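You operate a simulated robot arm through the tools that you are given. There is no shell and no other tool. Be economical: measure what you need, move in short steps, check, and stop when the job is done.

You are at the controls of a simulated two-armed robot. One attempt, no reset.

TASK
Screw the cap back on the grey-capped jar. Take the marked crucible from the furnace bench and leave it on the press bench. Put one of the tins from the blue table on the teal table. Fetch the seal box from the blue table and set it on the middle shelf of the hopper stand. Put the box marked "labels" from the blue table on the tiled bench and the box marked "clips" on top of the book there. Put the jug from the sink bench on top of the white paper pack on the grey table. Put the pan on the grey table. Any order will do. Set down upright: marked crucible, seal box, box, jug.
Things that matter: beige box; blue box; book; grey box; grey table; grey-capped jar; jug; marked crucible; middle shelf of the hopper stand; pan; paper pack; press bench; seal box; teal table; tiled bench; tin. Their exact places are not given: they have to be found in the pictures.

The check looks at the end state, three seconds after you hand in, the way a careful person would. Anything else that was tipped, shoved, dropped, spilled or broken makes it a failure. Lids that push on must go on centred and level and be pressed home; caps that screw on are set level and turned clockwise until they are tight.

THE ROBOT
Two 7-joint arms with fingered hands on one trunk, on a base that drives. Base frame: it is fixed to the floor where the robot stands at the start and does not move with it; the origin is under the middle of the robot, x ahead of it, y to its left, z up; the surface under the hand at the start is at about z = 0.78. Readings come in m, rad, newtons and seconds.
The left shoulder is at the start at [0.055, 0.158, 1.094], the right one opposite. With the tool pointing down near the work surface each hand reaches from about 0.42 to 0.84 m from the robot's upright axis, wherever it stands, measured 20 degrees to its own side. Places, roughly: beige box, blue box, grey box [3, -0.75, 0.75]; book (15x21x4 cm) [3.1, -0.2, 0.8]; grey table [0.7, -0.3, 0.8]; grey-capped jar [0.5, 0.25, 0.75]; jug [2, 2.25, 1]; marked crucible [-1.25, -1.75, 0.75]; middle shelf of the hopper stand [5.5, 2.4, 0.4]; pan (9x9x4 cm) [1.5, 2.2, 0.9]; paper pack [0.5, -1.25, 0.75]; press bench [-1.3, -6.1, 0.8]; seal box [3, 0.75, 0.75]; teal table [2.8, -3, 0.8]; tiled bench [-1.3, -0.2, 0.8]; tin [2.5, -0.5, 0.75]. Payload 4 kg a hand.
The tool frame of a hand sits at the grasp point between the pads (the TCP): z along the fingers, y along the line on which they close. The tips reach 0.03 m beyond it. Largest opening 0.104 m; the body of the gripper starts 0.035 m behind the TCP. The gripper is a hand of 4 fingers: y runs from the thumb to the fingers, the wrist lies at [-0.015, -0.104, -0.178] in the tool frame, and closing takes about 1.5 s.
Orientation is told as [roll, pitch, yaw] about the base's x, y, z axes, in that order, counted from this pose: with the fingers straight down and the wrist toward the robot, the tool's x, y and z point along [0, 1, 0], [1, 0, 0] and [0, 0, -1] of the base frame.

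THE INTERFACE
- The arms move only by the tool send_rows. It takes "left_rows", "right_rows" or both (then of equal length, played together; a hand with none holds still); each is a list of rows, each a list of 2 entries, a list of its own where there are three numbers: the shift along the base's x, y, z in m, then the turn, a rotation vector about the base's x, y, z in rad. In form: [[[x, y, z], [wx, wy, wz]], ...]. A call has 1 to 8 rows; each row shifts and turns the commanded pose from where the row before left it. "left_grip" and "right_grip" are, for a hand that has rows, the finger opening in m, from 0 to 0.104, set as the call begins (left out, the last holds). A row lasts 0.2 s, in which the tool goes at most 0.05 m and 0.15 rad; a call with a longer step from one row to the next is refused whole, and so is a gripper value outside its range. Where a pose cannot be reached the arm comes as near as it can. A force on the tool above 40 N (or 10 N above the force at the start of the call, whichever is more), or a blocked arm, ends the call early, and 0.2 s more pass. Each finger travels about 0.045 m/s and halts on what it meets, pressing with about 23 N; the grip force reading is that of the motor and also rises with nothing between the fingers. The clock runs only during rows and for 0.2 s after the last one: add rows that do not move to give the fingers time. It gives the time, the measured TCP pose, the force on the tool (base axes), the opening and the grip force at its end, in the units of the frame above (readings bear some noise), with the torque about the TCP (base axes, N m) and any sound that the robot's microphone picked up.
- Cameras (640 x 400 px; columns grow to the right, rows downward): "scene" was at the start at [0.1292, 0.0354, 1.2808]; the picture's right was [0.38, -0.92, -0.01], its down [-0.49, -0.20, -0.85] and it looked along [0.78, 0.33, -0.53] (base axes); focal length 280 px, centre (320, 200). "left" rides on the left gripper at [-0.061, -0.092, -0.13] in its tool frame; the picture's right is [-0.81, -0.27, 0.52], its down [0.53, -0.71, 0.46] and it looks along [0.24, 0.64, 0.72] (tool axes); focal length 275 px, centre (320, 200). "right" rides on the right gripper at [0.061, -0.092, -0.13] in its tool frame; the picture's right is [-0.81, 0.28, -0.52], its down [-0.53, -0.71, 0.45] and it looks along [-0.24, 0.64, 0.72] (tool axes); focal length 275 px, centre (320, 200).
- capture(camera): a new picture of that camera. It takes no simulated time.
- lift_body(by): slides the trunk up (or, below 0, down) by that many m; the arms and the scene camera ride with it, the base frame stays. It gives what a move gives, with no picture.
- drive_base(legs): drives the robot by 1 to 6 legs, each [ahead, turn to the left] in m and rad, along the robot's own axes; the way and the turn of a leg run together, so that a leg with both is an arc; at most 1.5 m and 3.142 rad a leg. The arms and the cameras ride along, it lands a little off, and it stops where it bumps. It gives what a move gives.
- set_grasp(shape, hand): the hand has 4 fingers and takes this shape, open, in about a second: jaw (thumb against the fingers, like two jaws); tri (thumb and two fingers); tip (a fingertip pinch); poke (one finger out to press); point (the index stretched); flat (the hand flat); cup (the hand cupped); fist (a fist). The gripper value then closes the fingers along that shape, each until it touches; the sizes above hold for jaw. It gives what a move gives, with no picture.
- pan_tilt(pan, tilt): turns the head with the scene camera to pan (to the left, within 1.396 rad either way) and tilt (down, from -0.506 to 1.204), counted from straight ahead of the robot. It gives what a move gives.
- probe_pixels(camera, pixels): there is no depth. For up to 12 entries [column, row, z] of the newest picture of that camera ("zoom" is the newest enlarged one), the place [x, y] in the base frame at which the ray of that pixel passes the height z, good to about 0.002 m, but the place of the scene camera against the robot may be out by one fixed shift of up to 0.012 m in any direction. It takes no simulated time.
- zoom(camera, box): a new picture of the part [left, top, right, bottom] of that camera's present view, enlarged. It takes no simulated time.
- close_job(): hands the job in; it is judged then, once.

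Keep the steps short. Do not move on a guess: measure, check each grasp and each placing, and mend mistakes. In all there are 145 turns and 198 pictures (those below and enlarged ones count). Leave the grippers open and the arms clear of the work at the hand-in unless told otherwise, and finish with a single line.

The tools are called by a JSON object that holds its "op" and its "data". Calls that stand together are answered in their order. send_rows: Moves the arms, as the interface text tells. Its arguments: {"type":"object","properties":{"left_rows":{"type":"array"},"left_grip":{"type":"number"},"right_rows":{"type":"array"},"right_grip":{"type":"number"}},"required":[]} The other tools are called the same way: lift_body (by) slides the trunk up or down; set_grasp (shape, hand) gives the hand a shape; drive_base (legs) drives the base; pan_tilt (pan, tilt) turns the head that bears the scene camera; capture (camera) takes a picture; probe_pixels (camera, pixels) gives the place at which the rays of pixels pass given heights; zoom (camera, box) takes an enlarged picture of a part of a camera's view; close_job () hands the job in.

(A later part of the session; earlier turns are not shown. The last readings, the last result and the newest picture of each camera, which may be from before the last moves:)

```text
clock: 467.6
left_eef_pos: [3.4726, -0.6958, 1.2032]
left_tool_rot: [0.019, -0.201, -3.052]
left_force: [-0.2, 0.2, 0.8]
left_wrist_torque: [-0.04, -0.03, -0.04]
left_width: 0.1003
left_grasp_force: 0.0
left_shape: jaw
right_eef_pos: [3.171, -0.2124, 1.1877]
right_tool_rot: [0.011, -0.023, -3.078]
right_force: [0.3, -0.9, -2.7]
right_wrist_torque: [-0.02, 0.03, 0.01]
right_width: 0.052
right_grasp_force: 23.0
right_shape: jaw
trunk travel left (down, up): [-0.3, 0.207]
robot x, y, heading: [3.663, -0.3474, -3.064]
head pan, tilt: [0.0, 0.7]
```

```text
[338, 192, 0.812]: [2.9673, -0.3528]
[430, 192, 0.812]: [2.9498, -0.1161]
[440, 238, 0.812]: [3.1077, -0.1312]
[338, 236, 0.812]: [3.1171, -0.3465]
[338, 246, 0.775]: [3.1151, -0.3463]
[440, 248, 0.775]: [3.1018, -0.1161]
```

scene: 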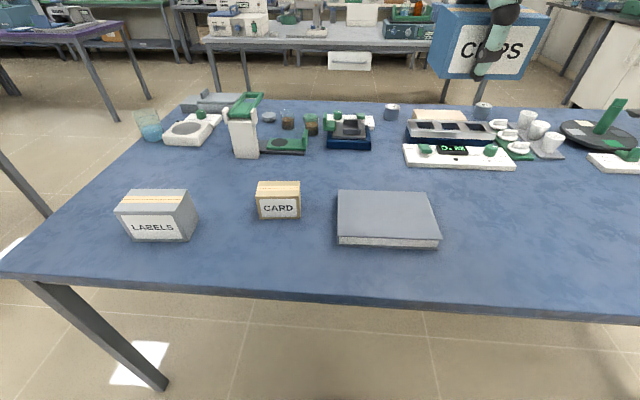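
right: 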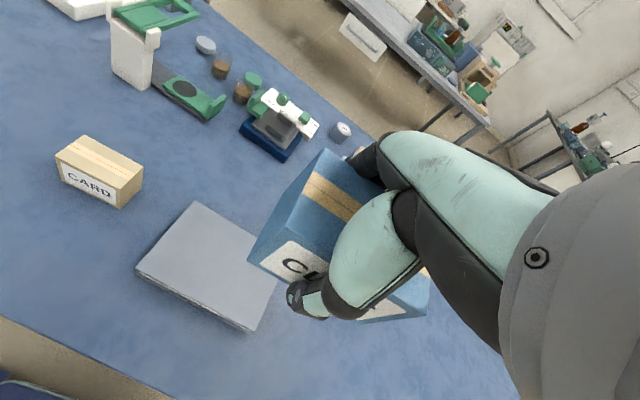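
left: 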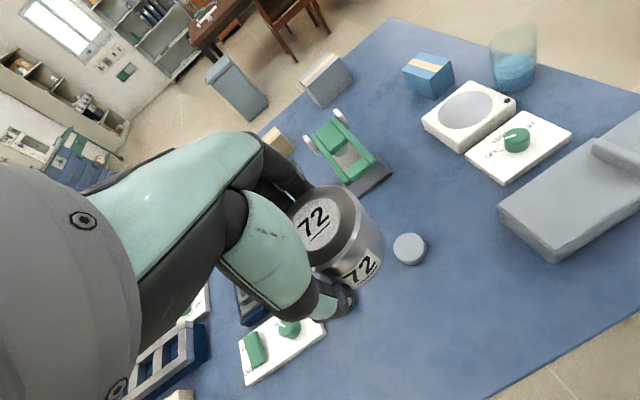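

Book top spans x 2.99–3.137, y −0.353…−0.145. Move the box over its middle and lower.

{"op": "send_rows", "data": {"right_rows": [[[-0.03, -0.006, -0.01], [0.011, -0.023, 0]], [[-0.03, -0.006, -0.03], [0, 0, 0]], [[-0.025, -0.006, -0.035], [0, 0, 0]], [[-0.023, -0.005, -0.035], [0, 0, 0]], [[0, 0, -0.045], [0, 0, 0]], [[0, 0, -0.045], [0, 0, 0]], [[0, 0, -0.045], [0, 0, 0]], [[0, 0, -0.03], [0, 0, 0]]]}}

{"op": "send_rows", "data": {"right_rows": [[[0, 0, -0.015], [0, 0, 0]], [[0, 0, -0.008], [0, 0, 0]], [[0, 0, 0], [0, 0, 0]]]}}

{"op": "zoom", "data": {"camera": "scene", "box": [280, 120, 480, 270]}}

```text
clock: 469.4
left_eef_pos: [3.4725, -0.6948, 1.2016]
left_tool_rot: [0.018, -0.201, -3.052]
left_force: [-0.2, 0.2, 0.6]
left_wrist_torque: [0.02, -0.01, -0.01]
left_width: 0.1003
left_grasp_force: 0.1
left_shape: jaw
right_eef_pos: [3.0674, -0.2358, 0.909]
right_tool_rot: [0.003, -0.002, -3.078]
right_force: [-0.1, -0.2, -1.9]
right_wrist_torque: [0.0, -0.04, -0.02]
right_width: 0.0518
right_grasp_force: 23.2
right_shape: jaw
trunk travel left (down, up): [-0.3, 0.207]
robot x, y, heading: [3.6566, -0.3463, -3.069]
head pan, tilt: [0.0, 0.7]
```

```text
clock: 470.2
left_eef_pos: [3.4721, -0.6947, 1.2031]
left_tool_rot: [0.019, -0.2, -3.052]
left_force: [0.8, 0.1, -0.3]
left_wrist_torque: [0.0, 0.0, 0.02]
left_width: 0.1001
left_grasp_force: 0.0
left_shape: jaw
right_eef_pos: [3.0652, -0.2338, 0.8871]
right_tool_rot: [0.002, -0.001, -3.078]
right_force: [0.5, -0.7, -1.1]
right_wrist_torque: [-0.02, -0.03, 0.02]
right_width: 0.0519
right_grasp_force: 22.9
right_shape: jaw
trunk travel left (down, up): [-0.3, 0.207]
robot x, y, heading: [3.6598, -0.3477, -3.07]
head pan, tilt: [0.0, 0.7]
```

```text
2.67 times, centred on (380, 195) of scene
```

zoom: 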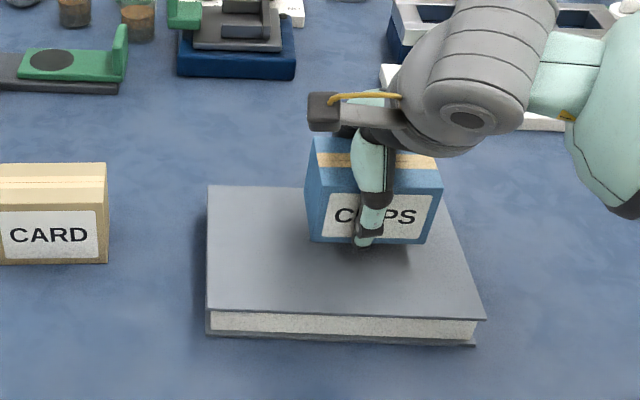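

Shift 1.5 cm toward the book's middle and lower to contact.

{"op": "send_rows", "data": {"right_rows": [[[0.006, -0.015, 0], [0, 0, 0]], [[0, 0, -0.008], [0, 0, 0]], [[0, 0, -0.004], [0, 0, 0]], [[0, 0, 0], [0, 0, 0]]]}}

{"op": "send_rows", "data": {"right_rows": [[[0, 0, -0.004], [0, 0, 0]], [[0, 0, 0], [0, 0, 0]]]}}

{"op": "send_rows", "data": {"right_rows": [[[0, 0, -0.003], [0, 0, 0]], [[0, 0, 0], [0, 0, 0]]]}}

```text
clock: 471.2
left_eef_pos: [3.472, -0.6976, 1.2032]
left_tool_rot: [0.016, -0.201, -3.05]
left_force: [0.3, 0.5, -0.2]
left_wrist_torque: [0.01, 0.02, 0.0]
left_width: 0.1002
left_grasp_force: 0.0
left_shape: jaw
right_eef_pos: [3.0703, -0.2507, 0.8754]
right_tool_rot: [0.003, 0.0, -3.078]
right_force: [-0.4, -0.4, -1.8]
right_wrist_torque: [0.0, -0.04, 0.01]
right_width: 0.0515
right_grasp_force: 22.7
right_shape: jaw
trunk travel left (down, up): [-0.3, 0.207]
robot x, y, heading: [3.6579, -0.3493, -3.072]
head pan, tilt: [0.0, 0.7]
```

```text
clock: 471.9
left_eef_pos: [3.4726, -0.6953, 1.2048]
left_tool_rot: [0.019, -0.203, -3.052]
left_force: [-0.3, -0.1, 0.3]
left_wrist_torque: [0.02, 0.01, 0.01]
left_width: 0.1003
left_grasp_force: 0.0
left_shape: jaw
right_eef_pos: [3.0678, -0.2518, 0.8731]
right_tool_rot: [0.003, 0.001, -3.079]
right_force: [0.3, -0.5, -2.0]
right_wrist_torque: [0.0, -0.01, -0.04]
right_width: 0.0518
right_grasp_force: 23.3
right_shape: jaw
trunk travel left (down, up): [-0.3, 0.207]
robot x, y, heading: [3.6572, -0.3497, -3.07]
head pan, tilt: [0.0, 0.7]
```

```text
clock: 472.4
left_eef_pos: [3.473, -0.6951, 1.2039]
left_tool_rot: [0.018, -0.201, -3.052]
left_force: [0.7, -0.7, -0.2]
left_wrist_torque: [0.03, 0.0, 0.01]
left_width: 0.1002
left_grasp_force: 0.0
left_shape: jaw
right_eef_pos: [3.0685, -0.2513, 0.8702]
right_tool_rot: [0.004, 0.001, -3.08]
right_force: [0.6, -0.2, -2.7]
right_wrist_torque: [-0.03, -0.03, -0.01]
right_width: 0.0519
right_grasp_force: 23.0
right_shape: jaw
trunk travel left (down, up): [-0.3, 0.207]
robot x, y, heading: [3.6596, -0.3497, -3.069]
head pan, tilt: [0.0, 0.7]
```

{"op": "send_rows", "data": {"right_rows": [[[0, 0, -0.003], [0, 0, 0]], [[0, 0, 0], [0, 0, 0]]]}}

{"op": "send_rows", "data": {"right_rows": [[[0, 0, -0.0025], [0, 0, 0]], [[0, 0, 0], [0, 0, 0]]]}}

{"op": "send_rows", "data": {"right_rows": [[[0, 0, -0.0025], [0, 0, 0]], [[0, 0, 0], [0, 0, 0]]]}}

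{"op": "zoom", "data": {"camera": "scene", "box": [280, 120, 480, 270]}}

```text
clock: 473.1
left_eef_pos: [3.4728, -0.695, 1.2029]
left_tool_rot: [0.017, -0.202, -3.053]
left_force: [-0.3, 0.1, 0.4]
left_wrist_torque: [0.01, -0.02, 0.01]
left_width: 0.1002
left_grasp_force: 0.1
left_shape: jaw
right_eef_pos: [3.0684, -0.2513, 0.8683]
right_tool_rot: [0.003, 0.0, -3.079]
right_force: [-0.5, 0.7, -1.5]
right_wrist_torque: [-0.01, 0.02, 0.0]
right_width: 0.0519
right_grasp_force: 23.0
right_shape: jaw
trunk travel left (down, up): [-0.3, 0.207]
robot x, y, heading: [3.6632, -0.3496, -3.064]
head pan, tilt: [0.0, 0.7]
```

```text
clock: 473.6
left_eef_pos: [3.4723, -0.6963, 1.203]
left_tool_rot: [0.017, -0.203, -3.052]
left_force: [0.3, 0.1, -0.1]
left_wrist_torque: [0.01, 0.0, 0.0]
left_width: 0.0999
left_grasp_force: 0.1
left_shape: jaw
right_eef_pos: [3.0701, -0.2511, 0.8667]
right_tool_rot: [0.005, -0.001, -3.078]
right_force: [-0.6, 0.5, 0.0]
right_wrist_torque: [-0.02, -0.03, -0.05]
right_width: 0.0521
right_grasp_force: 22.9
right_shape: jaw
trunk travel left (down, up): [-0.3, 0.207]
robot x, y, heading: [3.6561, -0.3399, -3.066]
head pan, tilt: [0.0, 0.7]
```

```text
clock: 474.2
left_eef_pos: [3.4739, -0.6955, 1.2029]
left_tool_rot: [0.017, -0.205, -3.053]
left_force: [0.5, -0.1, -0.5]
left_wrist_torque: [0.0, -0.03, -0.01]
left_width: 0.1002
left_grasp_force: 0.0
left_shape: jaw
right_eef_pos: [3.068, -0.2505, 0.8653]
right_tool_rot: [0.005, -0.008, -3.079]
right_force: [0.3, 0.4, 11.5]
right_wrist_torque: [0.03, -0.39, 0.03]
right_width: 0.0519
right_grasp_force: 22.9
right_shape: jaw
trunk travel left (down, up): [-0.3, 0.207]
robot x, y, heading: [3.6579, -0.3476, -3.069]
head pan, tilt: [0.0, 0.7]
```

```text
2.67 times, centred on (380, 195) of scene
```

zoom: 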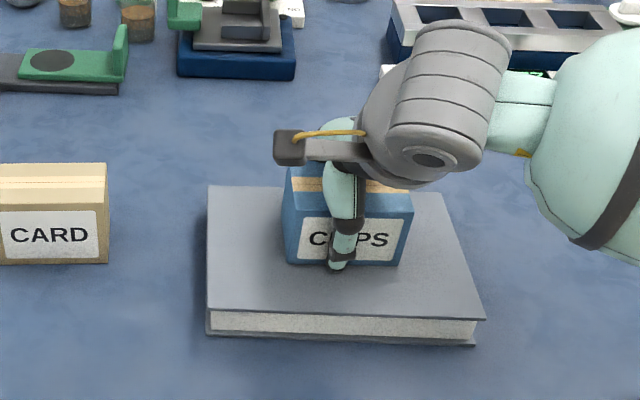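

Contact. Release the CLIPS box while levelling the left wrist; then raise the right hand and look with the left camera at the LABELS box.

{"op": "send_rows", "data": {"right_rows": [[[0, 0, 0.001], [0, 0, 0]], [[0, 0, 0], [0, 0, 0]], [[0, 0, 0], [0, 0, 0]], [[0, 0, 0], [0, 0, 0]], [[0, 0, 0], [0, 0, 0]]], "left_rows": [[[-0.02, 0, 0], [0.01, -0.1, 0]], [[-0.03, 0, 0], [0.01, -0.1, 0]], [[-0.03, 0, -0.01], [0.01, 0, 0]], [[-0.03, 0, -0.01], [0, 0, 0]], [[-0.03, 0, -0.02], [0, 0, 0]]], "right_grip": 0.1, "left_grip": 0.104}}

{"op": "send_rows", "data": {"right_rows": [[[0, 0, 0.03], [0, 0, 0]], [[0, 0, 0.045], [0, 0, 0]], [[0, 0, 0.045], [0, 0, 0]], [[0, 0, 0.045], [0, 0, 0]], [[0, 0, 0.045], [0, 0, 0]], [[0, 0, 0.04], [0, 0, 0]]], "left_rows": [[[-0.03, 0, 0], [0, 0, 0]], [[-0.03, 0, 0], [0, 0, 0]], [[-0.03, 0, 0], [0, 0, 0]], [[0, 0, 0], [0, 0, 0]], [[0, 0, 0], [0, 0, 0]], [[0, 0, 0], [0, 0, 0]]]}}

{"op": "capture", "data": {"camera": "left"}}

{"op": "capture", "data": {"camera": "scene"}}

```text
clock: 475.4
left_eef_pos: [3.333, -0.6926, 1.1628]
left_tool_rot: [0.005, 0.001, -3.052]
left_force: [0.5, 0.0, 0.7]
left_wrist_torque: [0.02, 0.0, 0.01]
left_width: 0.1038
left_grasp_force: 0.0
left_shape: jaw
right_eef_pos: [3.0692, -0.2499, 0.8641]
right_tool_rot: [0.004, -0.001, -3.079]
right_force: [3.2, 1.1, 8.8]
right_wrist_torque: [0.05, 0.4, -0.05]
right_width: 0.0977
right_grasp_force: 0.1
right_shape: jaw
trunk travel left (down, up): [-0.3, 0.207]
robot x, y, heading: [3.661, -0.3488, -3.067]
head pan, tilt: [0.0, 0.7]
```

```text
clock: 476.9
left_eef_pos: [3.2427, -0.6954, 1.1619]
left_tool_rot: [0.004, -0.001, -3.053]
left_force: [0.6, -0.3, 0.2]
left_wrist_torque: [-0.01, -0.01, 0.0]
left_width: 0.1037
left_grasp_force: 0.1
left_shape: jaw
right_eef_pos: [3.0674, -0.2502, 1.1094]
right_tool_rot: [0.0, 0.001, -3.079]
right_force: [-0.3, -0.3, 0.2]
right_wrist_torque: [-0.02, -0.01, 0.0]
right_width: 0.1001
right_grasp_force: 0.1
right_shape: jaw
trunk travel left (down, up): [-0.3, 0.207]
robot x, y, heading: [3.6622, -0.3481, -3.069]
head pan, tilt: [0.0, 0.7]
```

```text
50 pictures are left
```

left: 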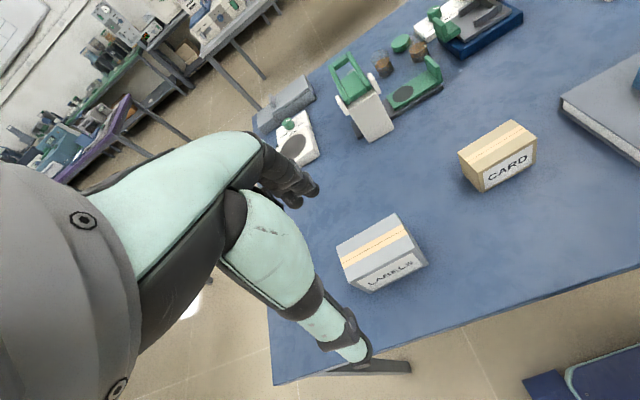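

```text
49 pictures are left
```

scene: 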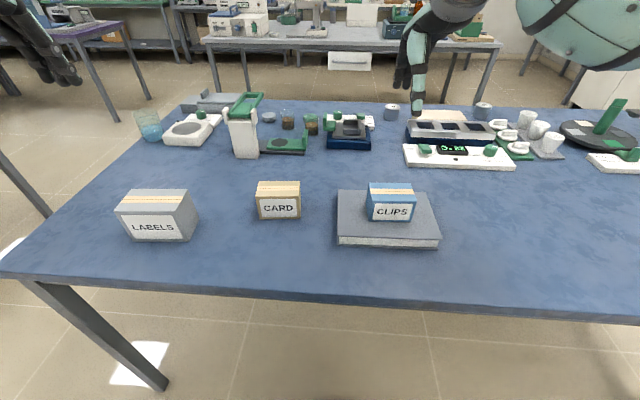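

CLIPS stands on the book. Now measure the LABELS box.

{"op": "zoom", "data": {"camera": "left", "box": [320, 200, 440, 310]}}

{"op": "probe_pixels", "data": {"camera": "left", "pixels": [[338, 248, 0.86], [396, 214, 0.86], [413, 250, 0.86], [352, 281, 0.86], [374, 293, 0.775], [427, 264, 0.775], [352, 281, 0.85], [352, 281, 0.88]]}}

```text
3.64 times, centred on (380, 255) of left
```

zoom: 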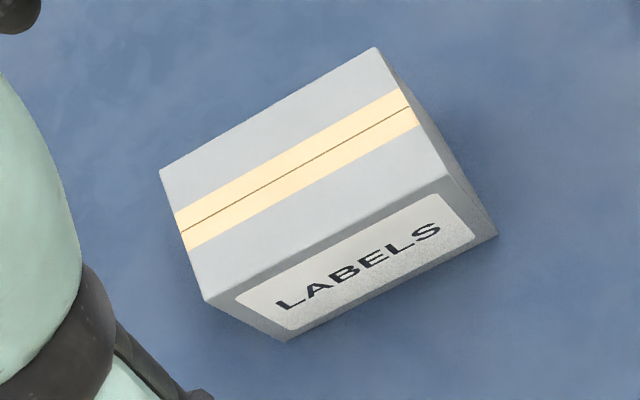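

```text
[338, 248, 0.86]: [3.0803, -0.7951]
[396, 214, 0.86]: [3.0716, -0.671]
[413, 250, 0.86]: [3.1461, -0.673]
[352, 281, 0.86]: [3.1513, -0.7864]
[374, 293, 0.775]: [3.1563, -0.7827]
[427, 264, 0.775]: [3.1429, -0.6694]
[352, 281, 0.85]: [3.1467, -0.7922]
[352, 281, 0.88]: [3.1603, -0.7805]
```

LABELS box: centre (3.112, −0.731), 7.4 cm deep in x, top z 0.86. Move the left hand above and down to z 0.93.

{"op": "send_rows", "data": {"left_rows": [[[-0.03, -0.009, -0.02], [0, 0, 0]], [[-0.03, -0.009, -0.03], [0, 0, 0]], [[-0.03, -0.009, -0.03], [0, 0, 0]], [[-0.03, -0.009, -0.03], [0, 0, 0]], [[-0.011, 0, -0.04], [0, 0, 0]], [[0, 0, -0.04], [0, 0, 0]], [[0, 0, -0.04], [0, 0, 0]], [[0, 0, 0], [0, 0, 0]]]}}

{"op": "capture", "data": {"camera": "left"}}

```text
clock: 478.6
left_eef_pos: [3.1119, -0.7324, 0.9322]
left_tool_rot: [0.007, -0.002, -3.053]
left_force: [0.8, -0.6, 0.6]
left_wrist_torque: [-0.02, 0.01, 0.0]
left_width: 0.1038
left_grasp_force: 0.0
left_shape: jaw
right_eef_pos: [3.0675, -0.2495, 1.1098]
right_tool_rot: [0.004, -0.002, -3.079]
right_force: [-0.3, 0.1, 0.7]
right_wrist_torque: [-0.02, 0.0, 0.04]
right_width: 0.1
right_grasp_force: 0.1
right_shape: jaw
trunk travel left (down, up): [-0.3, 0.207]
robot x, y, heading: [3.6564, -0.3496, -3.072]
head pan, tilt: [0.0, 0.7]
```

```text
47 pictures are left
```

left: 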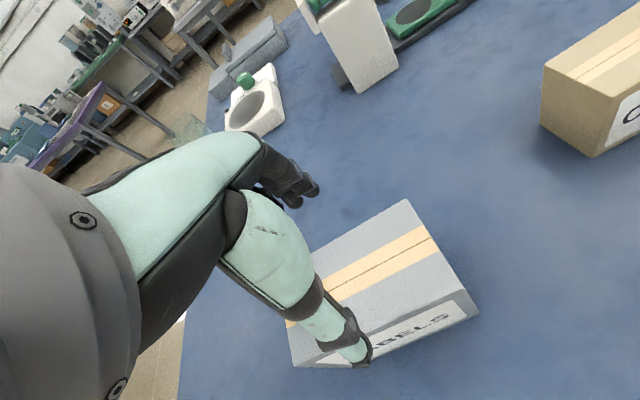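

Well aligned. Descend to z≈0.838, close, lift.

{"op": "send_rows", "data": {"left_rows": [[[0, 0, -0.03], [0, 0, 0]], [[0, 0, -0.03], [0, 0, 0]], [[0, 0, -0.02], [0, 0, 0]], [[0, 0, -0.013], [0, 0, 0]], [[0, 0, 0], [0, 0, 0]]]}}

{"op": "send_rows", "data": {"left_rows": [[[0, 0, 0], [0, 0, 0]], [[0, 0, 0], [0, 0, 0]], [[0, 0, 0], [0, 0, 0]], [[0, 0, 0], [0, 0, 0]], [[0, 0, 0], [0, 0, 0]], [[0, 0, 0], [0, 0, 0]]], "left_grip": 0.04}}

{"op": "send_rows", "data": {"left_rows": [[[0, 0, 0.02], [0, 0, 0]], [[0, 0, 0.04], [0, 0, 0]], [[0, 0, 0.04], [0, 0, 0]], [[0, 0, 0.04], [0, 0, 0]], [[0, 0, 0.04], [0, 0, 0]], [[0, 0, 0.04], [0, 0, 0]], [[0, 0, 0.04], [0, 0, 0]]]}}

{"op": "capture", "data": {"camera": "left"}}

```text
clock: 479.5
left_eef_pos: [3.1177, -0.7311, 0.8673]
left_tool_rot: [0.0, -0.035, -3.056]
left_force: [0.5, 0.2, -0.1]
left_wrist_torque: [0.03, 0.02, -0.01]
left_width: 0.1043
left_grasp_force: 0.0
left_shape: jaw
right_eef_pos: [3.0816, -0.2492, 1.1186]
right_tool_rot: [0.003, -0.018, -3.079]
right_force: [-0.1, -0.2, 0.0]
right_wrist_torque: [0.0, -0.01, -0.01]
right_width: 0.1
right_grasp_force: 0.0
right_shape: jaw
trunk travel left (down, up): [-0.3, 0.207]
robot x, y, heading: [3.6603, -0.3492, -3.062]
head pan, tilt: [0.0, 0.7]
stopped in row 4 (left hand): the force on the tool passed its limit at 47 N (the readings are from after the stop); the commanded pose is now the measured one
```

```text
clock: 480.9
left_eef_pos: [3.1148, -0.731, 0.868]
left_tool_rot: [0.002, -0.034, -3.056]
left_force: [-0.2, -0.7, 6.4]
left_wrist_torque: [0.03, 0.3, -0.08]
left_width: 0.0764
left_grasp_force: 22.8
left_shape: jaw
right_eef_pos: [3.0802, -0.2485, 1.1172]
right_tool_rot: [0.003, -0.015, -3.078]
right_force: [-0.5, -0.1, 0.1]
right_wrist_torque: [0.02, 0.0, 0.0]
right_width: 0.0996
right_grasp_force: 0.0
right_shape: jaw
trunk travel left (down, up): [-0.3, 0.207]
robot x, y, heading: [3.6604, -0.3482, -3.069]
head pan, tilt: [0.0, 0.7]
```

```text
clock: 482.5
left_eef_pos: [3.118, -0.7313, 1.1284]
left_tool_rot: [0.001, -0.03, -3.055]
left_force: [-0.1, -0.3, -1.8]
left_wrist_torque: [-0.03, -0.01, -0.02]
left_width: 0.0763
left_grasp_force: 22.9
left_shape: jaw
right_eef_pos: [3.0801, -0.2475, 1.1151]
right_tool_rot: [0.004, -0.014, -3.083]
right_force: [1.2, 0.6, 0.0]
right_wrist_torque: [-0.03, 0.02, 0.0]
right_width: 0.0998
right_grasp_force: 0.1
right_shape: jaw
trunk travel left (down, up): [-0.3, 0.207]
robot x, y, heading: [3.6602, -0.3477, -3.068]
head pan, tilt: [0.0, 0.7]
```

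```text
46 pictures are left
```

left: 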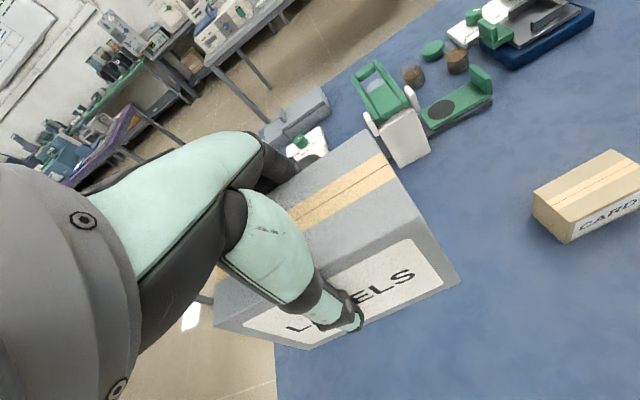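

LABELS box is held in the left hand. Now go for the seal box with the right hand: back off, drive 0.9 m north, face the table again.

{"op": "drive_base", "data": {"legs": [[-0.3, 0]]}}

{"op": "drive_base", "data": {"legs": [[0, -1.64]]}}

{"op": "drive_base", "data": {"legs": [[0.45, 0]]}}

{"op": "drive_base", "data": {"legs": [[0.45, 0]]}}

{"op": "drive_base", "data": {"legs": [[0, 1.571]]}}

{"op": "pan_tilt", "data": {"pan": -0.1, "tilt": 0.6}}

{"op": "capture", "data": {"camera": "scene"}}

```text
clock: 484.6
left_eef_pos: [3.4177, -0.7074, 1.1281]
left_tool_rot: [0.001, -0.032, -3.062]
left_force: [0.7, 0.4, -1.9]
left_wrist_torque: [0.03, -0.02, 0.02]
left_width: 0.0765
left_grasp_force: 23.0
left_shape: jaw
right_eef_pos: [3.3834, -0.2233, 1.1183]
right_tool_rot: [0.001, -0.015, -3.086]
right_force: [0.2, -0.2, 0.3]
right_wrist_torque: [0.01, 0.02, 0.02]
right_width: 0.0999
right_grasp_force: 0.1
right_shape: jaw
trunk travel left (down, up): [-0.3, 0.207]
robot x, y, heading: [3.9639, -0.3275, -3.073]
head pan, tilt: [0.0, 0.7]
```

```text
clock: 489.7
left_eef_pos: [3.6152, 0.2258, 1.1345]
left_tool_rot: [0.001, -0.042, 1.592]
left_force: [0.4, -0.3, -1.9]
left_wrist_torque: [0.04, 0.01, -0.04]
left_width: 0.0759
left_grasp_force: 23.7
left_shape: jaw
right_eef_pos: [4.0995, 0.2321, 1.1238]
right_tool_rot: [0.001, -0.025, 1.567]
right_force: [0.3, 0.0, 0.1]
right_wrist_torque: [0.01, 0.01, 0.0]
right_width: 0.0999
right_grasp_force: 0.0
right_shape: jaw
trunk travel left (down, up): [-0.3, 0.207]
robot x, y, heading: [3.9476, -0.3226, 1.577]
head pan, tilt: [0.0, 0.7]
```

```text
clock: 492.6
left_eef_pos: [3.6147, 0.6656, 1.1409]
left_tool_rot: [0.004, -0.057, 1.585]
left_force: [0.8, 0.1, -1.4]
left_wrist_torque: [-0.02, 0.0, 0.04]
left_width: 0.0761
left_grasp_force: 23.0
left_shape: jaw
right_eef_pos: [4.1006, 0.6676, 1.1306]
right_tool_rot: [0.0, -0.038, 1.562]
right_force: [0.1, -0.4, 0.1]
right_wrist_torque: [-0.02, -0.02, -0.02]
right_width: 0.0998
right_grasp_force: 0.1
right_shape: jaw
trunk travel left (down, up): [-0.3, 0.207]
robot x, y, heading: [3.9433, 0.1255, 1.574]
head pan, tilt: [0.0, 0.7]
```

```text
clock: 495.4
left_eef_pos: [3.6155, 1.1134, 1.1473]
left_tool_rot: [0.003, -0.068, 1.58]
left_force: [0.0, -0.1, -1.5]
left_wrist_torque: [0.01, -0.02, 0.0]
left_width: 0.0763
left_grasp_force: 23.0
left_shape: jaw
right_eef_pos: [4.101, 1.1131, 1.1375]
right_tool_rot: [0.001, -0.053, 1.558]
right_force: [-0.3, -0.1, -0.1]
right_wrist_torque: [-0.04, 0.03, -0.02]
right_width: 0.1002
right_grasp_force: 0.1
right_shape: jaw
trunk travel left (down, up): [-0.3, 0.207]
robot x, y, heading: [3.9416, 0.5837, 1.567]
head pan, tilt: [0.0, 0.7]
```

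```text
clock: 500.3
left_eef_pos: [3.4194, 0.2716, 1.1544]
left_tool_rot: [0.001, -0.082, 3.125]
left_force: [-1.0, -0.6, -1.7]
left_wrist_torque: [0.0, -0.01, 0.0]
left_width: 0.0762
left_grasp_force: 23.6
left_shape: jaw
right_eef_pos: [3.4326, 0.7551, 1.1434]
right_tool_rot: [-0.001, -0.064, 3.102]
right_force: [-0.4, -0.7, 0.0]
right_wrist_torque: [0.01, 0.01, -0.01]
right_width: 0.1003
right_grasp_force: 0.1
right_shape: jaw
trunk travel left (down, up): [-0.3, 0.207]
robot x, y, heading: [3.9444, 0.5987, 3.112]
head pan, tilt: [0.0, 0.7]
```

```text
clock: 500.9
left_eef_pos: [3.4331, 0.2703, 1.1595]
left_tool_rot: [0.0, -0.091, 3.124]
left_force: [0.1, -0.5, -2.3]
left_wrist_torque: [0.03, -0.01, -0.01]
left_width: 0.0756
left_grasp_force: 22.8
left_shape: jaw
right_eef_pos: [3.4443, 0.7555, 1.1496]
right_tool_rot: [0.0, -0.077, 3.102]
right_force: [-0.6, 0.0, 1.2]
right_wrist_torque: [0.03, -0.04, -0.02]
right_width: 0.1
right_grasp_force: 0.2
right_shape: jaw
trunk travel left (down, up): [-0.3, 0.207]
robot x, y, heading: [3.9449, 0.5974, 3.114]
head pan, tilt: [-0.099, 0.6]
```

```text
45 pictures are left
```

scene: 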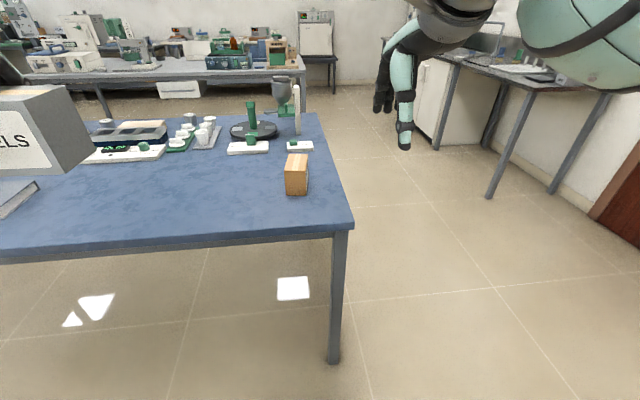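

Seal box at (296,175). Drive 0.28 m closer, level the right wrist, and look down.

{"op": "drive_base", "data": {"legs": [[0.28, 0]]}}

{"op": "send_rows", "data": {"right_rows": [[[0, 0, 0], [0.003, -0.045, 0]], [[0, 0, 0], [0, -0.045, 0.04]], [[0, 0, 0], [0, 0, 0]]]}}

{"op": "capture", "data": {"camera": "right"}}

{"op": "zoom", "data": {"camera": "scene", "box": [230, 130, 400, 290]}}

```text
clock: 503.0
left_eef_pos: [3.1478, 0.2814, 1.1594]
left_tool_rot: [0.002, -0.091, 3.12]
left_force: [-0.8, 0.7, -2.4]
left_wrist_torque: [-0.02, -0.04, 0.02]
left_width: 0.0757
left_grasp_force: 23.0
left_shape: jaw
right_eef_pos: [3.1626, 0.7647, 1.1497]
right_tool_rot: [0.0, -0.077, 3.097]
right_force: [0.1, -0.1, -0.1]
right_wrist_torque: [-0.03, 0.01, -0.02]
right_width: 0.1003
right_grasp_force: 0.1
right_shape: jaw
trunk travel left (down, up): [-0.3, 0.207]
robot x, y, heading: [3.6585, 0.6062, 3.106]
head pan, tilt: [-0.099, 0.6]
```

```text
clock: 503.8
left_eef_pos: [3.1628, 0.28, 1.1677]
left_tool_rot: [0.0, -0.108, 3.121]
left_force: [-0.1, -0.5, -2.4]
left_wrist_torque: [0.02, -0.01, -0.04]
left_width: 0.0759
left_grasp_force: 23.0
left_shape: jaw
right_eef_pos: [3.1771, 0.7651, 1.1563]
right_tool_rot: [-0.006, -0.002, 3.139]
right_force: [-0.1, -0.4, -0.9]
right_wrist_torque: [-0.03, -0.01, 0.0]
right_width: 0.1
right_grasp_force: 0.1
right_shape: jaw
trunk travel left (down, up): [-0.3, 0.207]
robot x, y, heading: [3.6616, 0.6056, 3.111]
head pan, tilt: [-0.099, 0.6]
```

```text
44 pictures are left
```

right: 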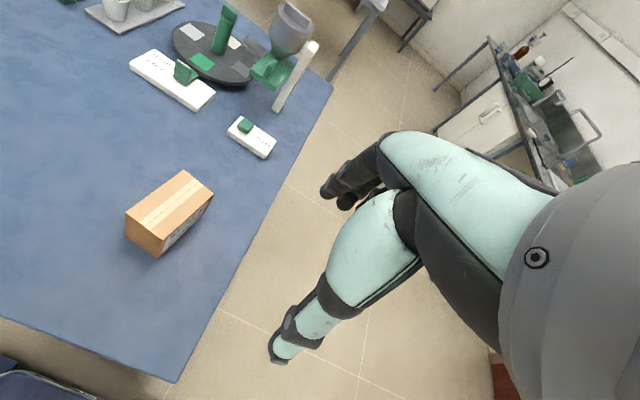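

```text
2.50 times, centred on (315, 210) of scene
```

zoom: 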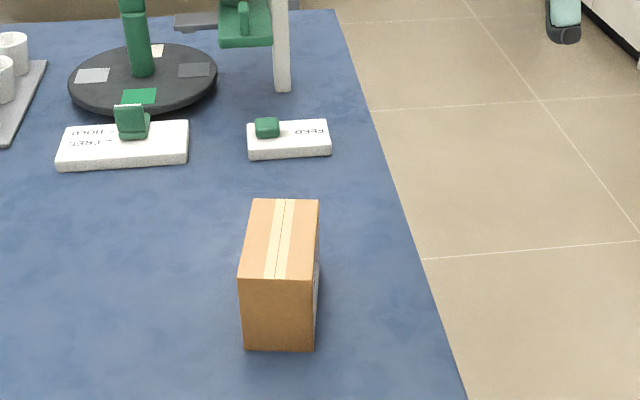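

{"op": "probe_pixels", "data": {"camera": "right", "pixels": [[184, 171, 0.85], [213, 193, 0.85], [157, 239, 0.85], [126, 213, 0.85], [158, 257, 0.775], [126, 234, 0.775], [184, 171, 0.86], [157, 239, 0.86]]}}

{"op": "zoom", "data": {"camera": "right", "box": [110, 150, 230, 270]}}

```text
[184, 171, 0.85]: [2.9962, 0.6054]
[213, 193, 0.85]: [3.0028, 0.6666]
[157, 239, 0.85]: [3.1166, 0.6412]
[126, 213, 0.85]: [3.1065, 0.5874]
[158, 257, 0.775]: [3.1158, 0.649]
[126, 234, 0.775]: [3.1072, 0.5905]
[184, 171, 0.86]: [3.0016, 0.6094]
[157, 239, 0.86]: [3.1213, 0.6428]
```

```text
3.33 times, centred on (170, 210) of right
```

zoom: 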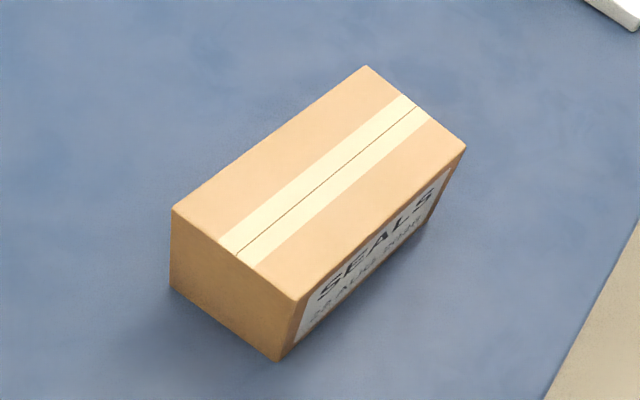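

"SEALS" box: long axis along x, 6 cm wide in y, centre (3.055, 0.625), top z≈0.85. For the shelf I want the fingers pointing forward-down with lateral closing: turn the hand +1.41 about z and tilt 0.78 rad forward.

{"op": "send_rows", "data": {"right_rows": [[[0, -0.016, 0], [0, 0, 0.141]], [[0, -0.016, 0], [0, 0, 0.141]], [[0, -0.016, 0], [0, 0, 0.141]], [[0, -0.016, 0], [0, 0, 0.141]], [[0, -0.016, 0], [0, 0, 0.141]], [[0, -0.016, 0], [0, 0, 0.141]], [[0, -0.016, 0], [0, 0, 0.141]], [[0, -0.016, 0], [0, 0, 0.141]]], "right_grip": 0.1}}

{"op": "send_rows", "data": {"right_rows": [[[0, 0, -0.02], [0, 0, 0.141]], [[0, 0, -0.02], [0, 0, 0.141]], [[0, 0, -0.02], [0.021, 0.129, 0]], [[0, 0, -0.02], [0.021, 0.129, 0]], [[0, 0, -0.02], [0.021, 0.129, 0]], [[0, 0, -0.01], [0.021, 0.129, 0]], [[0, 0, 0], [0.021, 0.129, 0]], [[0, 0, 0], [0.021, 0.129, 0]]]}}

{"op": "capture", "data": {"camera": "right"}}

{"op": "capture", "data": {"camera": "scene"}}

```text
clock: 505.6
left_eef_pos: [3.1606, 0.2802, 1.1659]
left_tool_rot: [0.001, -0.106, 3.121]
left_force: [1.5, -0.1, -2.2]
left_wrist_torque: [0.02, -0.03, 0.0]
left_width: 0.0758
left_grasp_force: 23.4
left_shape: jaw
right_eef_pos: [3.1761, 0.6417, 1.1572]
right_tool_rot: [-0.004, 0.0, -2.062]
right_force: [0.1, 0.6, -0.5]
right_wrist_torque: [0.04, -0.06, 0.03]
right_width: 0.1003
right_grasp_force: 0.1
right_shape: jaw
right hand out of reach, approached as far as the arm can: row 8
trunk travel left (down, up): [-0.3, 0.207]
robot x, y, heading: [3.6607, 0.6048, 3.107]
head pan, tilt: [-0.099, 0.6]
```

```text
clock: 507.4
left_eef_pos: [3.1621, 0.2826, 1.1665]
left_tool_rot: [0.003, -0.106, 3.121]
left_force: [0.2, 0.9, -2.3]
left_wrist_torque: [0.0, -0.02, 0.0]
left_width: 0.0758
left_grasp_force: 23.2
left_shape: jaw
right_eef_pos: [3.1768, 0.6425, 1.0854]
right_tool_rot: [-0.764, -0.235, -1.971]
right_force: [0.4, 0.3, 0.2]
right_wrist_torque: [-0.01, -0.05, -0.02]
right_width: 0.1002
right_grasp_force: 0.0
right_shape: jaw
right hand out of reach, approached as far as the arm can: row 1, 2
trunk travel left (down, up): [-0.3, 0.207]
robot x, y, heading: [3.6613, 0.6042, 3.109]
head pan, tilt: [-0.099, 0.6]
```

```text
41 pictures are left
```

right: 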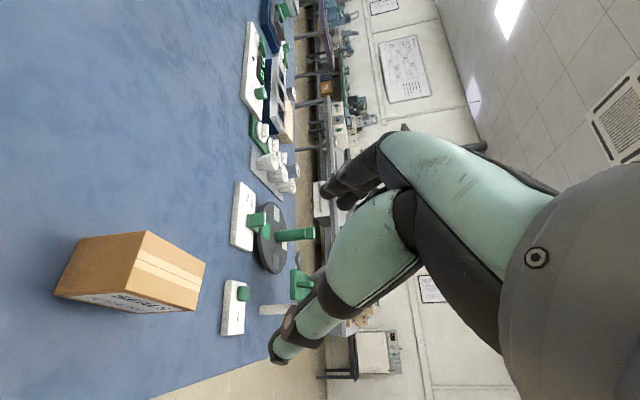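

```text
40 pictures are left
```

scene: 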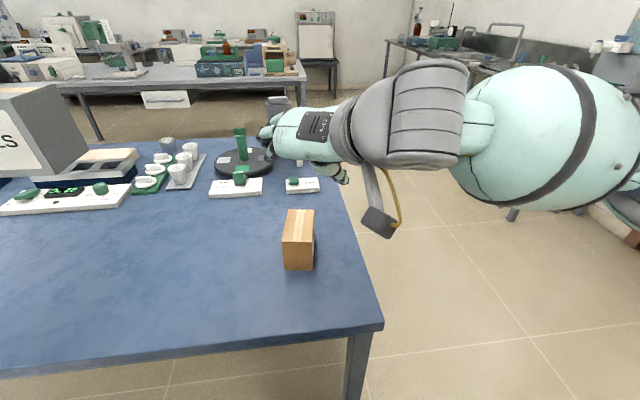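

The closing axis is off by ~0.33 rad; apply the correcting turn and approach the box's near end.

{"op": "send_rows", "data": {"right_rows": [[[0, 0, -0.01], [0.077, -0.012, 0.077]], [[0, 0, -0.01], [0.077, -0.012, 0.077]], [[0, 0, -0.01], [0.077, -0.012, 0.077]], [[-0.01, 0, -0.02], [0, 0, 0]], [[-0.01, 0, -0.03], [0, 0, 0]], [[0, 0, 0], [0, 0, 0]]]}}

{"op": "capture", "data": {"camera": "right"}}

```text
clock: 508.8
left_eef_pos: [3.163, 0.2807, 1.1676]
left_tool_rot: [0.002, -0.107, 3.12]
left_force: [-0.2, -0.3, -1.8]
left_wrist_torque: [0.0, -0.01, -0.01]
left_width: 0.0757
left_grasp_force: 22.8
left_shape: jaw
right_eef_pos: [3.1564, 0.6448, 1.0058]
right_tool_rot: [-0.792, -0.004, -1.732]
right_force: [0.2, -0.7, 0.2]
right_wrist_torque: [0.02, -0.03, -0.01]
right_width: 0.1
right_grasp_force: 0.1
right_shape: jaw
trunk travel left (down, up): [-0.3, 0.207]
robot x, y, heading: [3.6607, 0.6042, 3.112]
head pan, tilt: [-0.099, 0.6]
```

```text
39 pictures are left
```

right: 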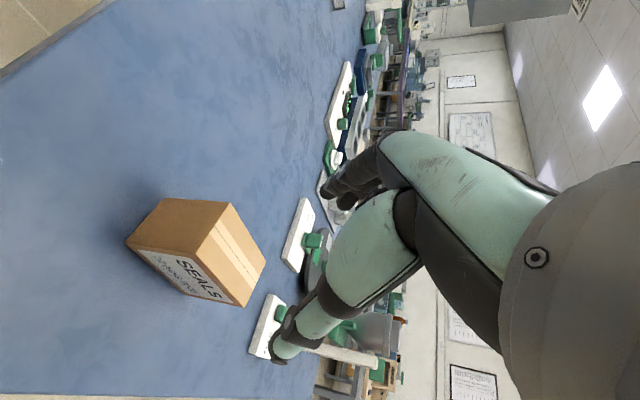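

The hand is now level with the box sides. Move to the pre-grasp point and check.

{"op": "send_rows", "data": {"right_rows": [[[0.007, -0.014, -0.02], [0, 0, 0]], [[0.007, -0.014, -0.03], [0, 0, 0]], [[0.006, -0.013, -0.032], [0, 0, 0]], [[0, 0, 0], [0, 0, 0]]]}}

{"op": "capture", "data": {"camera": "right"}}

{"op": "probe_pixels", "data": {"camera": "right", "pixels": [[320, 200, 0.85]]}}

```text
clock: 509.8
left_eef_pos: [3.162, 0.2816, 1.1673]
left_tool_rot: [0.002, -0.107, 3.12]
left_force: [-0.5, 0.5, -1.7]
left_wrist_torque: [-0.03, 0.03, 0.02]
left_width: 0.0756
left_grasp_force: 23.2
left_shape: jaw
right_eef_pos: [3.1751, 0.6007, 0.9236]
right_tool_rot: [-0.791, -0.005, -1.733]
right_force: [0.6, -0.8, 0.0]
right_wrist_torque: [0.0, -0.02, -0.03]
right_width: 0.1002
right_grasp_force: 0.1
right_shape: jaw
trunk travel left (down, up): [-0.3, 0.207]
robot x, y, heading: [3.662, 0.6041, 3.111]
head pan, tilt: [-0.099, 0.6]
```

```text
38 pictures are left
```

right: 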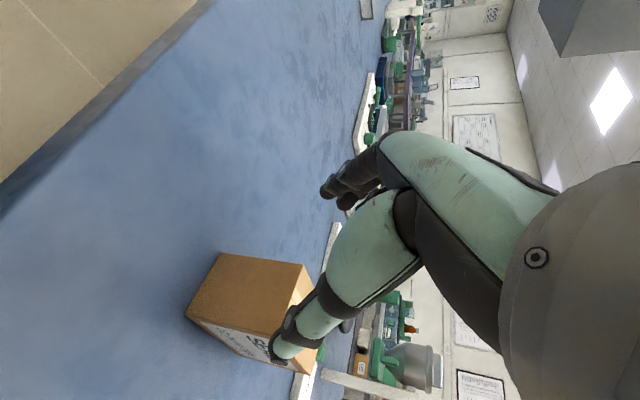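

```text
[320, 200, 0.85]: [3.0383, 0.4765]
```

{"op": "probe_pixels", "data": {"camera": "right", "pixels": [[220, 253, 0.775], [303, 264, 0.85], [187, 318, 0.775], [303, 264, 0.86], [274, 338, 0.85]]}}

```text
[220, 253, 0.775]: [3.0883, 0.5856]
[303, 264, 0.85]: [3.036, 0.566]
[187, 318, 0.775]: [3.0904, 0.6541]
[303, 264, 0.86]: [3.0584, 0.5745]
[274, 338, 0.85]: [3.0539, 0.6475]
```

Box near face spans y 0.586–0.652, top nearer 0.87. Advance to (3.10, 0.619, 0.845) and close.

{"op": "send_rows", "data": {"right_rows": [[[-0.02, 0.009, -0.02], [0, 0, 0]], [[-0.02, 0.009, -0.02], [0, 0, 0]], [[-0.02, 0, -0.02], [0, 0, 0]], [[-0.015, 0, -0.0186], [0, 0, 0]], [[0, 0, 0], [0, 0, 0]]]}}

{"op": "send_rows", "data": {"right_rows": [[[0, 0, 0], [0, 0, 0]], [[0, 0, 0], [0, 0, 0]], [[0, 0, 0], [0, 0, 0]], [[0, 0, 0], [0, 0, 0]], [[0, 0, 0], [0, 0, 0]], [[0, 0, 0], [0, 0, 0]]], "right_grip": 0.03}}

{"op": "zoom", "data": {"camera": "scene", "box": [230, 150, 430, 300]}}

```text
clock: 511.0
left_eef_pos: [3.1609, 0.2803, 1.167]
left_tool_rot: [0.002, -0.106, 3.119]
left_force: [-0.1, -0.4, -1.7]
left_wrist_torque: [-0.04, 0.01, -0.01]
left_width: 0.0758
left_grasp_force: 23.2
left_shape: jaw
right_eef_pos: [3.1025, 0.6195, 0.8469]
right_tool_rot: [-0.792, -0.004, -1.737]
right_force: [0.9, 1.4, -0.3]
right_wrist_torque: [-0.01, 0.01, -0.01]
right_width: 0.1004
right_grasp_force: 0.0
right_shape: jaw
trunk travel left (down, up): [-0.3, 0.207]
robot x, y, heading: [3.6603, 0.6025, 3.108]
head pan, tilt: [-0.099, 0.6]
```

```text
clock: 512.4
left_eef_pos: [3.161, 0.2817, 1.1667]
left_tool_rot: [0.0, -0.108, 3.119]
left_force: [1.1, -0.1, -2.5]
left_wrist_torque: [-0.02, -0.04, 0.01]
left_width: 0.0759
left_grasp_force: 22.8
left_shape: jaw
right_eef_pos: [3.1026, 0.6202, 0.8469]
right_tool_rot: [-0.79, -0.003, -1.734]
right_force: [-0.4, -0.2, 0.7]
right_wrist_torque: [0.06, 0.03, 0.02]
right_width: 0.054
right_grasp_force: 23.0
right_shape: jaw
trunk travel left (down, up): [-0.3, 0.207]
robot x, y, heading: [3.6576, 0.6052, 3.113]
head pan, tilt: [-0.099, 0.6]
```

```text
2.67 times, centred on (330, 225) of scene
```

zoom: 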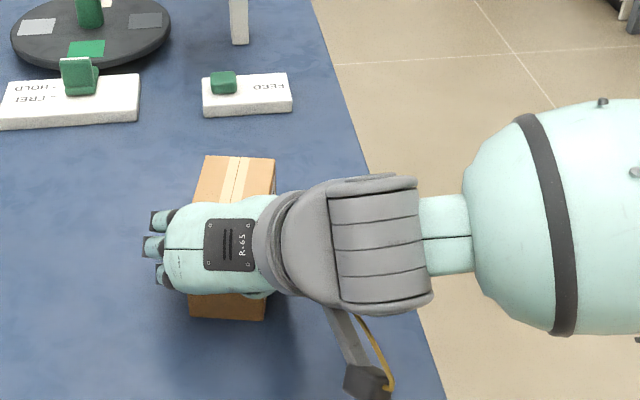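

Gripped. Lift, back off, turn toward the hopper stand and look.

{"op": "send_rows", "data": {"right_rows": [[[0, 0, 0.02], [0, 0, 0]], [[0, 0, 0.03], [0, 0, 0]], [[0, 0, 0.04], [0, 0, 0]], [[0, 0, 0.04], [0, 0, 0]], [[0.02, 0, 0.03], [0, 0, 0]]]}}

{"op": "drive_base", "data": {"legs": [[-0.3, 0]]}}

{"op": "drive_base", "data": {"legs": [[0, -2.2]]}}

{"op": "drive_base", "data": {"legs": [[0.5, 0]]}}

{"op": "pan_tilt", "data": {"pan": 0, "tilt": 0.45}}

{"op": "capture", "data": {"camera": "scene"}}

```text
clock: 513.6
left_eef_pos: [3.1623, 0.2811, 1.1672]
left_tool_rot: [0.002, -0.106, 3.12]
left_force: [1.0, 0.5, -1.9]
left_wrist_torque: [-0.02, 0.04, -0.02]
left_width: 0.0759
left_grasp_force: 22.8
left_shape: jaw
right_eef_pos: [3.1233, 0.6195, 1.0043]
right_tool_rot: [-0.79, -0.003, -1.735]
right_force: [-0.4, -0.4, -2.1]
right_wrist_torque: [0.0, -0.09, 0.0]
right_width: 0.0542
right_grasp_force: 22.9
right_shape: jaw
trunk travel left (down, up): [-0.3, 0.207]
robot x, y, heading: [3.6599, 0.6032, 3.11]
head pan, tilt: [-0.099, 0.6]
```

```text
clock: 515.7
left_eef_pos: [3.4679, 0.2668, 1.1671]
left_tool_rot: [0.002, -0.106, 3.131]
left_force: [0.2, -1.2, -2.1]
left_wrist_torque: [-0.01, 0.01, -0.01]
left_width: 0.0758
left_grasp_force: 23.3
left_shape: jaw
right_eef_pos: [3.4225, 0.6064, 1.0056]
right_tool_rot: [-0.79, -0.002, -1.726]
right_force: [0.1, -0.2, -1.3]
right_wrist_torque: [-0.05, -0.06, -0.03]
right_width: 0.054
right_grasp_force: 23.4
right_shape: jaw
trunk travel left (down, up): [-0.3, 0.207]
robot x, y, heading: [3.9635, 0.5938, 3.119]
head pan, tilt: [-0.099, 0.6]
```

```text
clock: 522.1
left_eef_pos: [3.9428, 1.1778, 1.1726]
left_tool_rot: [0.002, -0.118, 0.99]
left_force: [-0.7, -0.1, -1.8]
left_wrist_torque: [0.01, 0.01, 0.01]
left_width: 0.0756
left_grasp_force: 23.3
left_shape: jaw
right_eef_pos: [4.2522, 1.033, 1.011]
right_tool_rot: [-0.803, -0.007, 2.418]
right_force: [-0.7, -0.4, -2.1]
right_wrist_torque: [-0.02, 0.1, 0.03]
right_width: 0.0537
right_grasp_force: 22.6
right_shape: jaw
trunk travel left (down, up): [-0.3, 0.207]
robot x, y, heading: [3.9445, 0.5986, 0.983]
head pan, tilt: [-0.099, 0.6]
```

```text
clock: 525.3
left_eef_pos: [4.2184, 1.5934, 1.1779]
left_tool_rot: [0.002, -0.131, 0.994]
left_force: [-0.1, 0.5, -2.6]
left_wrist_torque: [-0.04, 0.01, 0.0]
left_width: 0.0753
left_grasp_force: 23.2
left_shape: jaw
right_eef_pos: [4.5294, 1.451, 1.018]
right_tool_rot: [-0.816, -0.008, 2.422]
right_force: [-0.2, 0.4, -2.5]
right_wrist_torque: [-0.05, 0.04, -0.02]
right_width: 0.0538
right_grasp_force: 23.2
right_shape: jaw
trunk travel left (down, up): [-0.3, 0.207]
robot x, y, heading: [4.2331, 1.0307, 0.983]
head pan, tilt: [-0.099, 0.6]
```

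```text
clock: 526.0
left_eef_pos: [4.2109, 1.5812, 1.1838]
left_tool_rot: [0.002, -0.144, 0.993]
left_force: [-0.6, -0.8, -1.9]
left_wrist_torque: [0.0, 0.01, 0.01]
left_width: 0.0753
left_grasp_force: 22.5
left_shape: jaw
right_eef_pos: [4.524, 1.4413, 1.0234]
right_tool_rot: [-0.827, -0.009, 2.421]
right_force: [-0.6, -0.5, -1.4]
right_wrist_torque: [-0.04, 0.11, 0.01]
right_width: 0.0539
right_grasp_force: 22.7
right_shape: jaw
trunk travel left (down, up): [-0.3, 0.207]
robot x, y, heading: [4.2329, 1.0324, 0.984]
head pan, tilt: [0.0, 0.45]
```

```text
36 pictures are left
```

scene: 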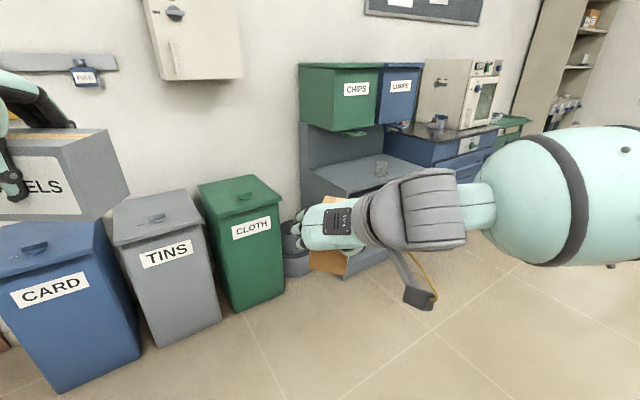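

The stand is at (365,150), opening toward −y. Drive to about (5.48, 1.45) and face it.

{"op": "drive_base", "data": {"legs": [[0, -0.66]]}}

{"op": "drive_base", "data": {"legs": [[0.65, 0]]}}

{"op": "drive_base", "data": {"legs": [[0.65, 0]]}}

{"op": "drive_base", "data": {"legs": [[0, 1.25]]}}

{"op": "pan_tilt", "data": {"pan": 0, "tilt": 0.6}}

{"op": "capture", "data": {"camera": "scene"}}

{"op": "capture", "data": {"camera": "right"}}

```text
clock: 528.4
left_eef_pos: [4.5479, 1.4834, 1.1837]
left_tool_rot: [0.003, -0.144, 0.342]
left_force: [-0.2, 0.0, -2.4]
left_wrist_torque: [0.03, 0.03, 0.02]
left_width: 0.0752
left_grasp_force: 22.7
left_shape: jaw
right_eef_pos: [4.7129, 1.1821, 1.0236]
right_tool_rot: [-0.83, -0.008, 1.773]
right_force: [-0.7, 0.1, -2.4]
right_wrist_torque: [-0.04, 0.07, -0.02]
right_width: 0.054
right_grasp_force: 23.0
right_shape: jaw
trunk travel left (down, up): [-0.3, 0.207]
robot x, y, heading: [4.236, 1.0314, 0.334]
head pan, tilt: [0.0, 0.45]
```

```text
clock: 532.1
left_eef_pos: [5.1438, 1.6751, 1.189]
left_tool_rot: [0.001, -0.157, 0.325]
left_force: [0.8, 0.0, -1.1]
left_wrist_torque: [-0.03, 0.03, 0.03]
left_width: 0.0752
left_grasp_force: 22.4
left_shape: jaw
right_eef_pos: [5.3042, 1.3711, 1.0305]
right_tool_rot: [-0.841, -0.011, 1.755]
right_force: [-0.1, -0.8, -2.7]
right_wrist_torque: [-0.02, 0.08, -0.02]
right_width: 0.0536
right_grasp_force: 22.9
right_shape: jaw
trunk travel left (down, up): [-0.3, 0.207]
robot x, y, heading: [4.8315, 1.2377, 0.316]
head pan, tilt: [0.0, 0.45]
```

```text
clock: 535.9
left_eef_pos: [5.7542, 1.8698, 1.1931]
left_tool_rot: [0.003, -0.17, 0.32]
left_force: [0.6, -0.6, -1.9]
left_wrist_torque: [0.05, 0.03, -0.01]
left_width: 0.0751
left_grasp_force: 23.1
left_shape: jaw
right_eef_pos: [5.9143, 1.5681, 1.0358]
right_tool_rot: [-0.853, -0.011, 1.75]
right_force: [0.2, 0.4, -1.6]
right_wrist_torque: [-0.01, 0.08, 0.01]
right_width: 0.0542
right_grasp_force: 22.6
right_shape: jaw
trunk travel left (down, up): [-0.3, 0.207]
robot x, y, heading: [5.4539, 1.445, 0.316]
head pan, tilt: [0.0, 0.45]
```

```text
clock: 540.0
left_eef_pos: [5.132, 1.8418, 1.1979]
left_tool_rot: [0.003, -0.183, 1.589]
left_force: [-0.4, -0.2, -1.8]
left_wrist_torque: [-0.01, -0.01, -0.02]
left_width: 0.0749
left_grasp_force: 22.7
left_shape: jaw
right_eef_pos: [5.4686, 1.9063, 1.0417]
right_tool_rot: [-0.864, -0.015, 3.021]
right_force: [-0.1, -0.3, -2.3]
right_wrist_torque: [-0.07, 0.03, 0.0]
right_width: 0.0539
right_grasp_force: 23.2
right_shape: jaw
trunk travel left (down, up): [-0.3, 0.207]
robot x, y, heading: [5.4614, 1.4399, 1.578]
head pan, tilt: [0.0, 0.45]
```

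```text
clock: 540.7
left_eef_pos: [5.1324, 1.8291, 1.2032]
left_tool_rot: [0.005, -0.194, 1.589]
left_force: [-0.3, 0.5, -2.4]
left_wrist_torque: [0.0, -0.01, 0.03]
left_width: 0.0746
left_grasp_force: 23.1
left_shape: jaw
right_eef_pos: [5.4678, 1.8938, 1.0483]
right_tool_rot: [-0.878, -0.015, 3.019]
right_force: [-0.2, -0.4, -2.6]
right_wrist_torque: [-0.04, 0.02, -0.03]
right_width: 0.0538
right_grasp_force: 22.8
right_shape: jaw
trunk travel left (down, up): [-0.3, 0.207]
robot x, y, heading: [5.4579, 1.4344, 1.579]
head pan, tilt: [0.0, 0.6]
```

```text
35 pictures are left
```

scene: 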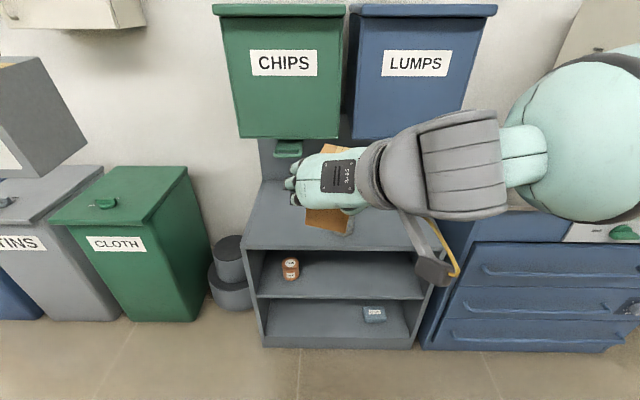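

```text
34 pictures are left
```

right: 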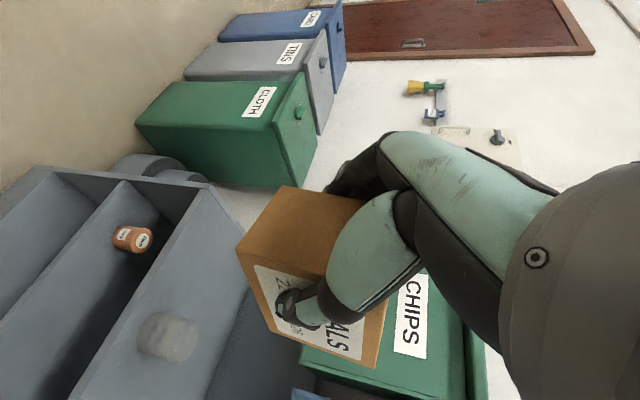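

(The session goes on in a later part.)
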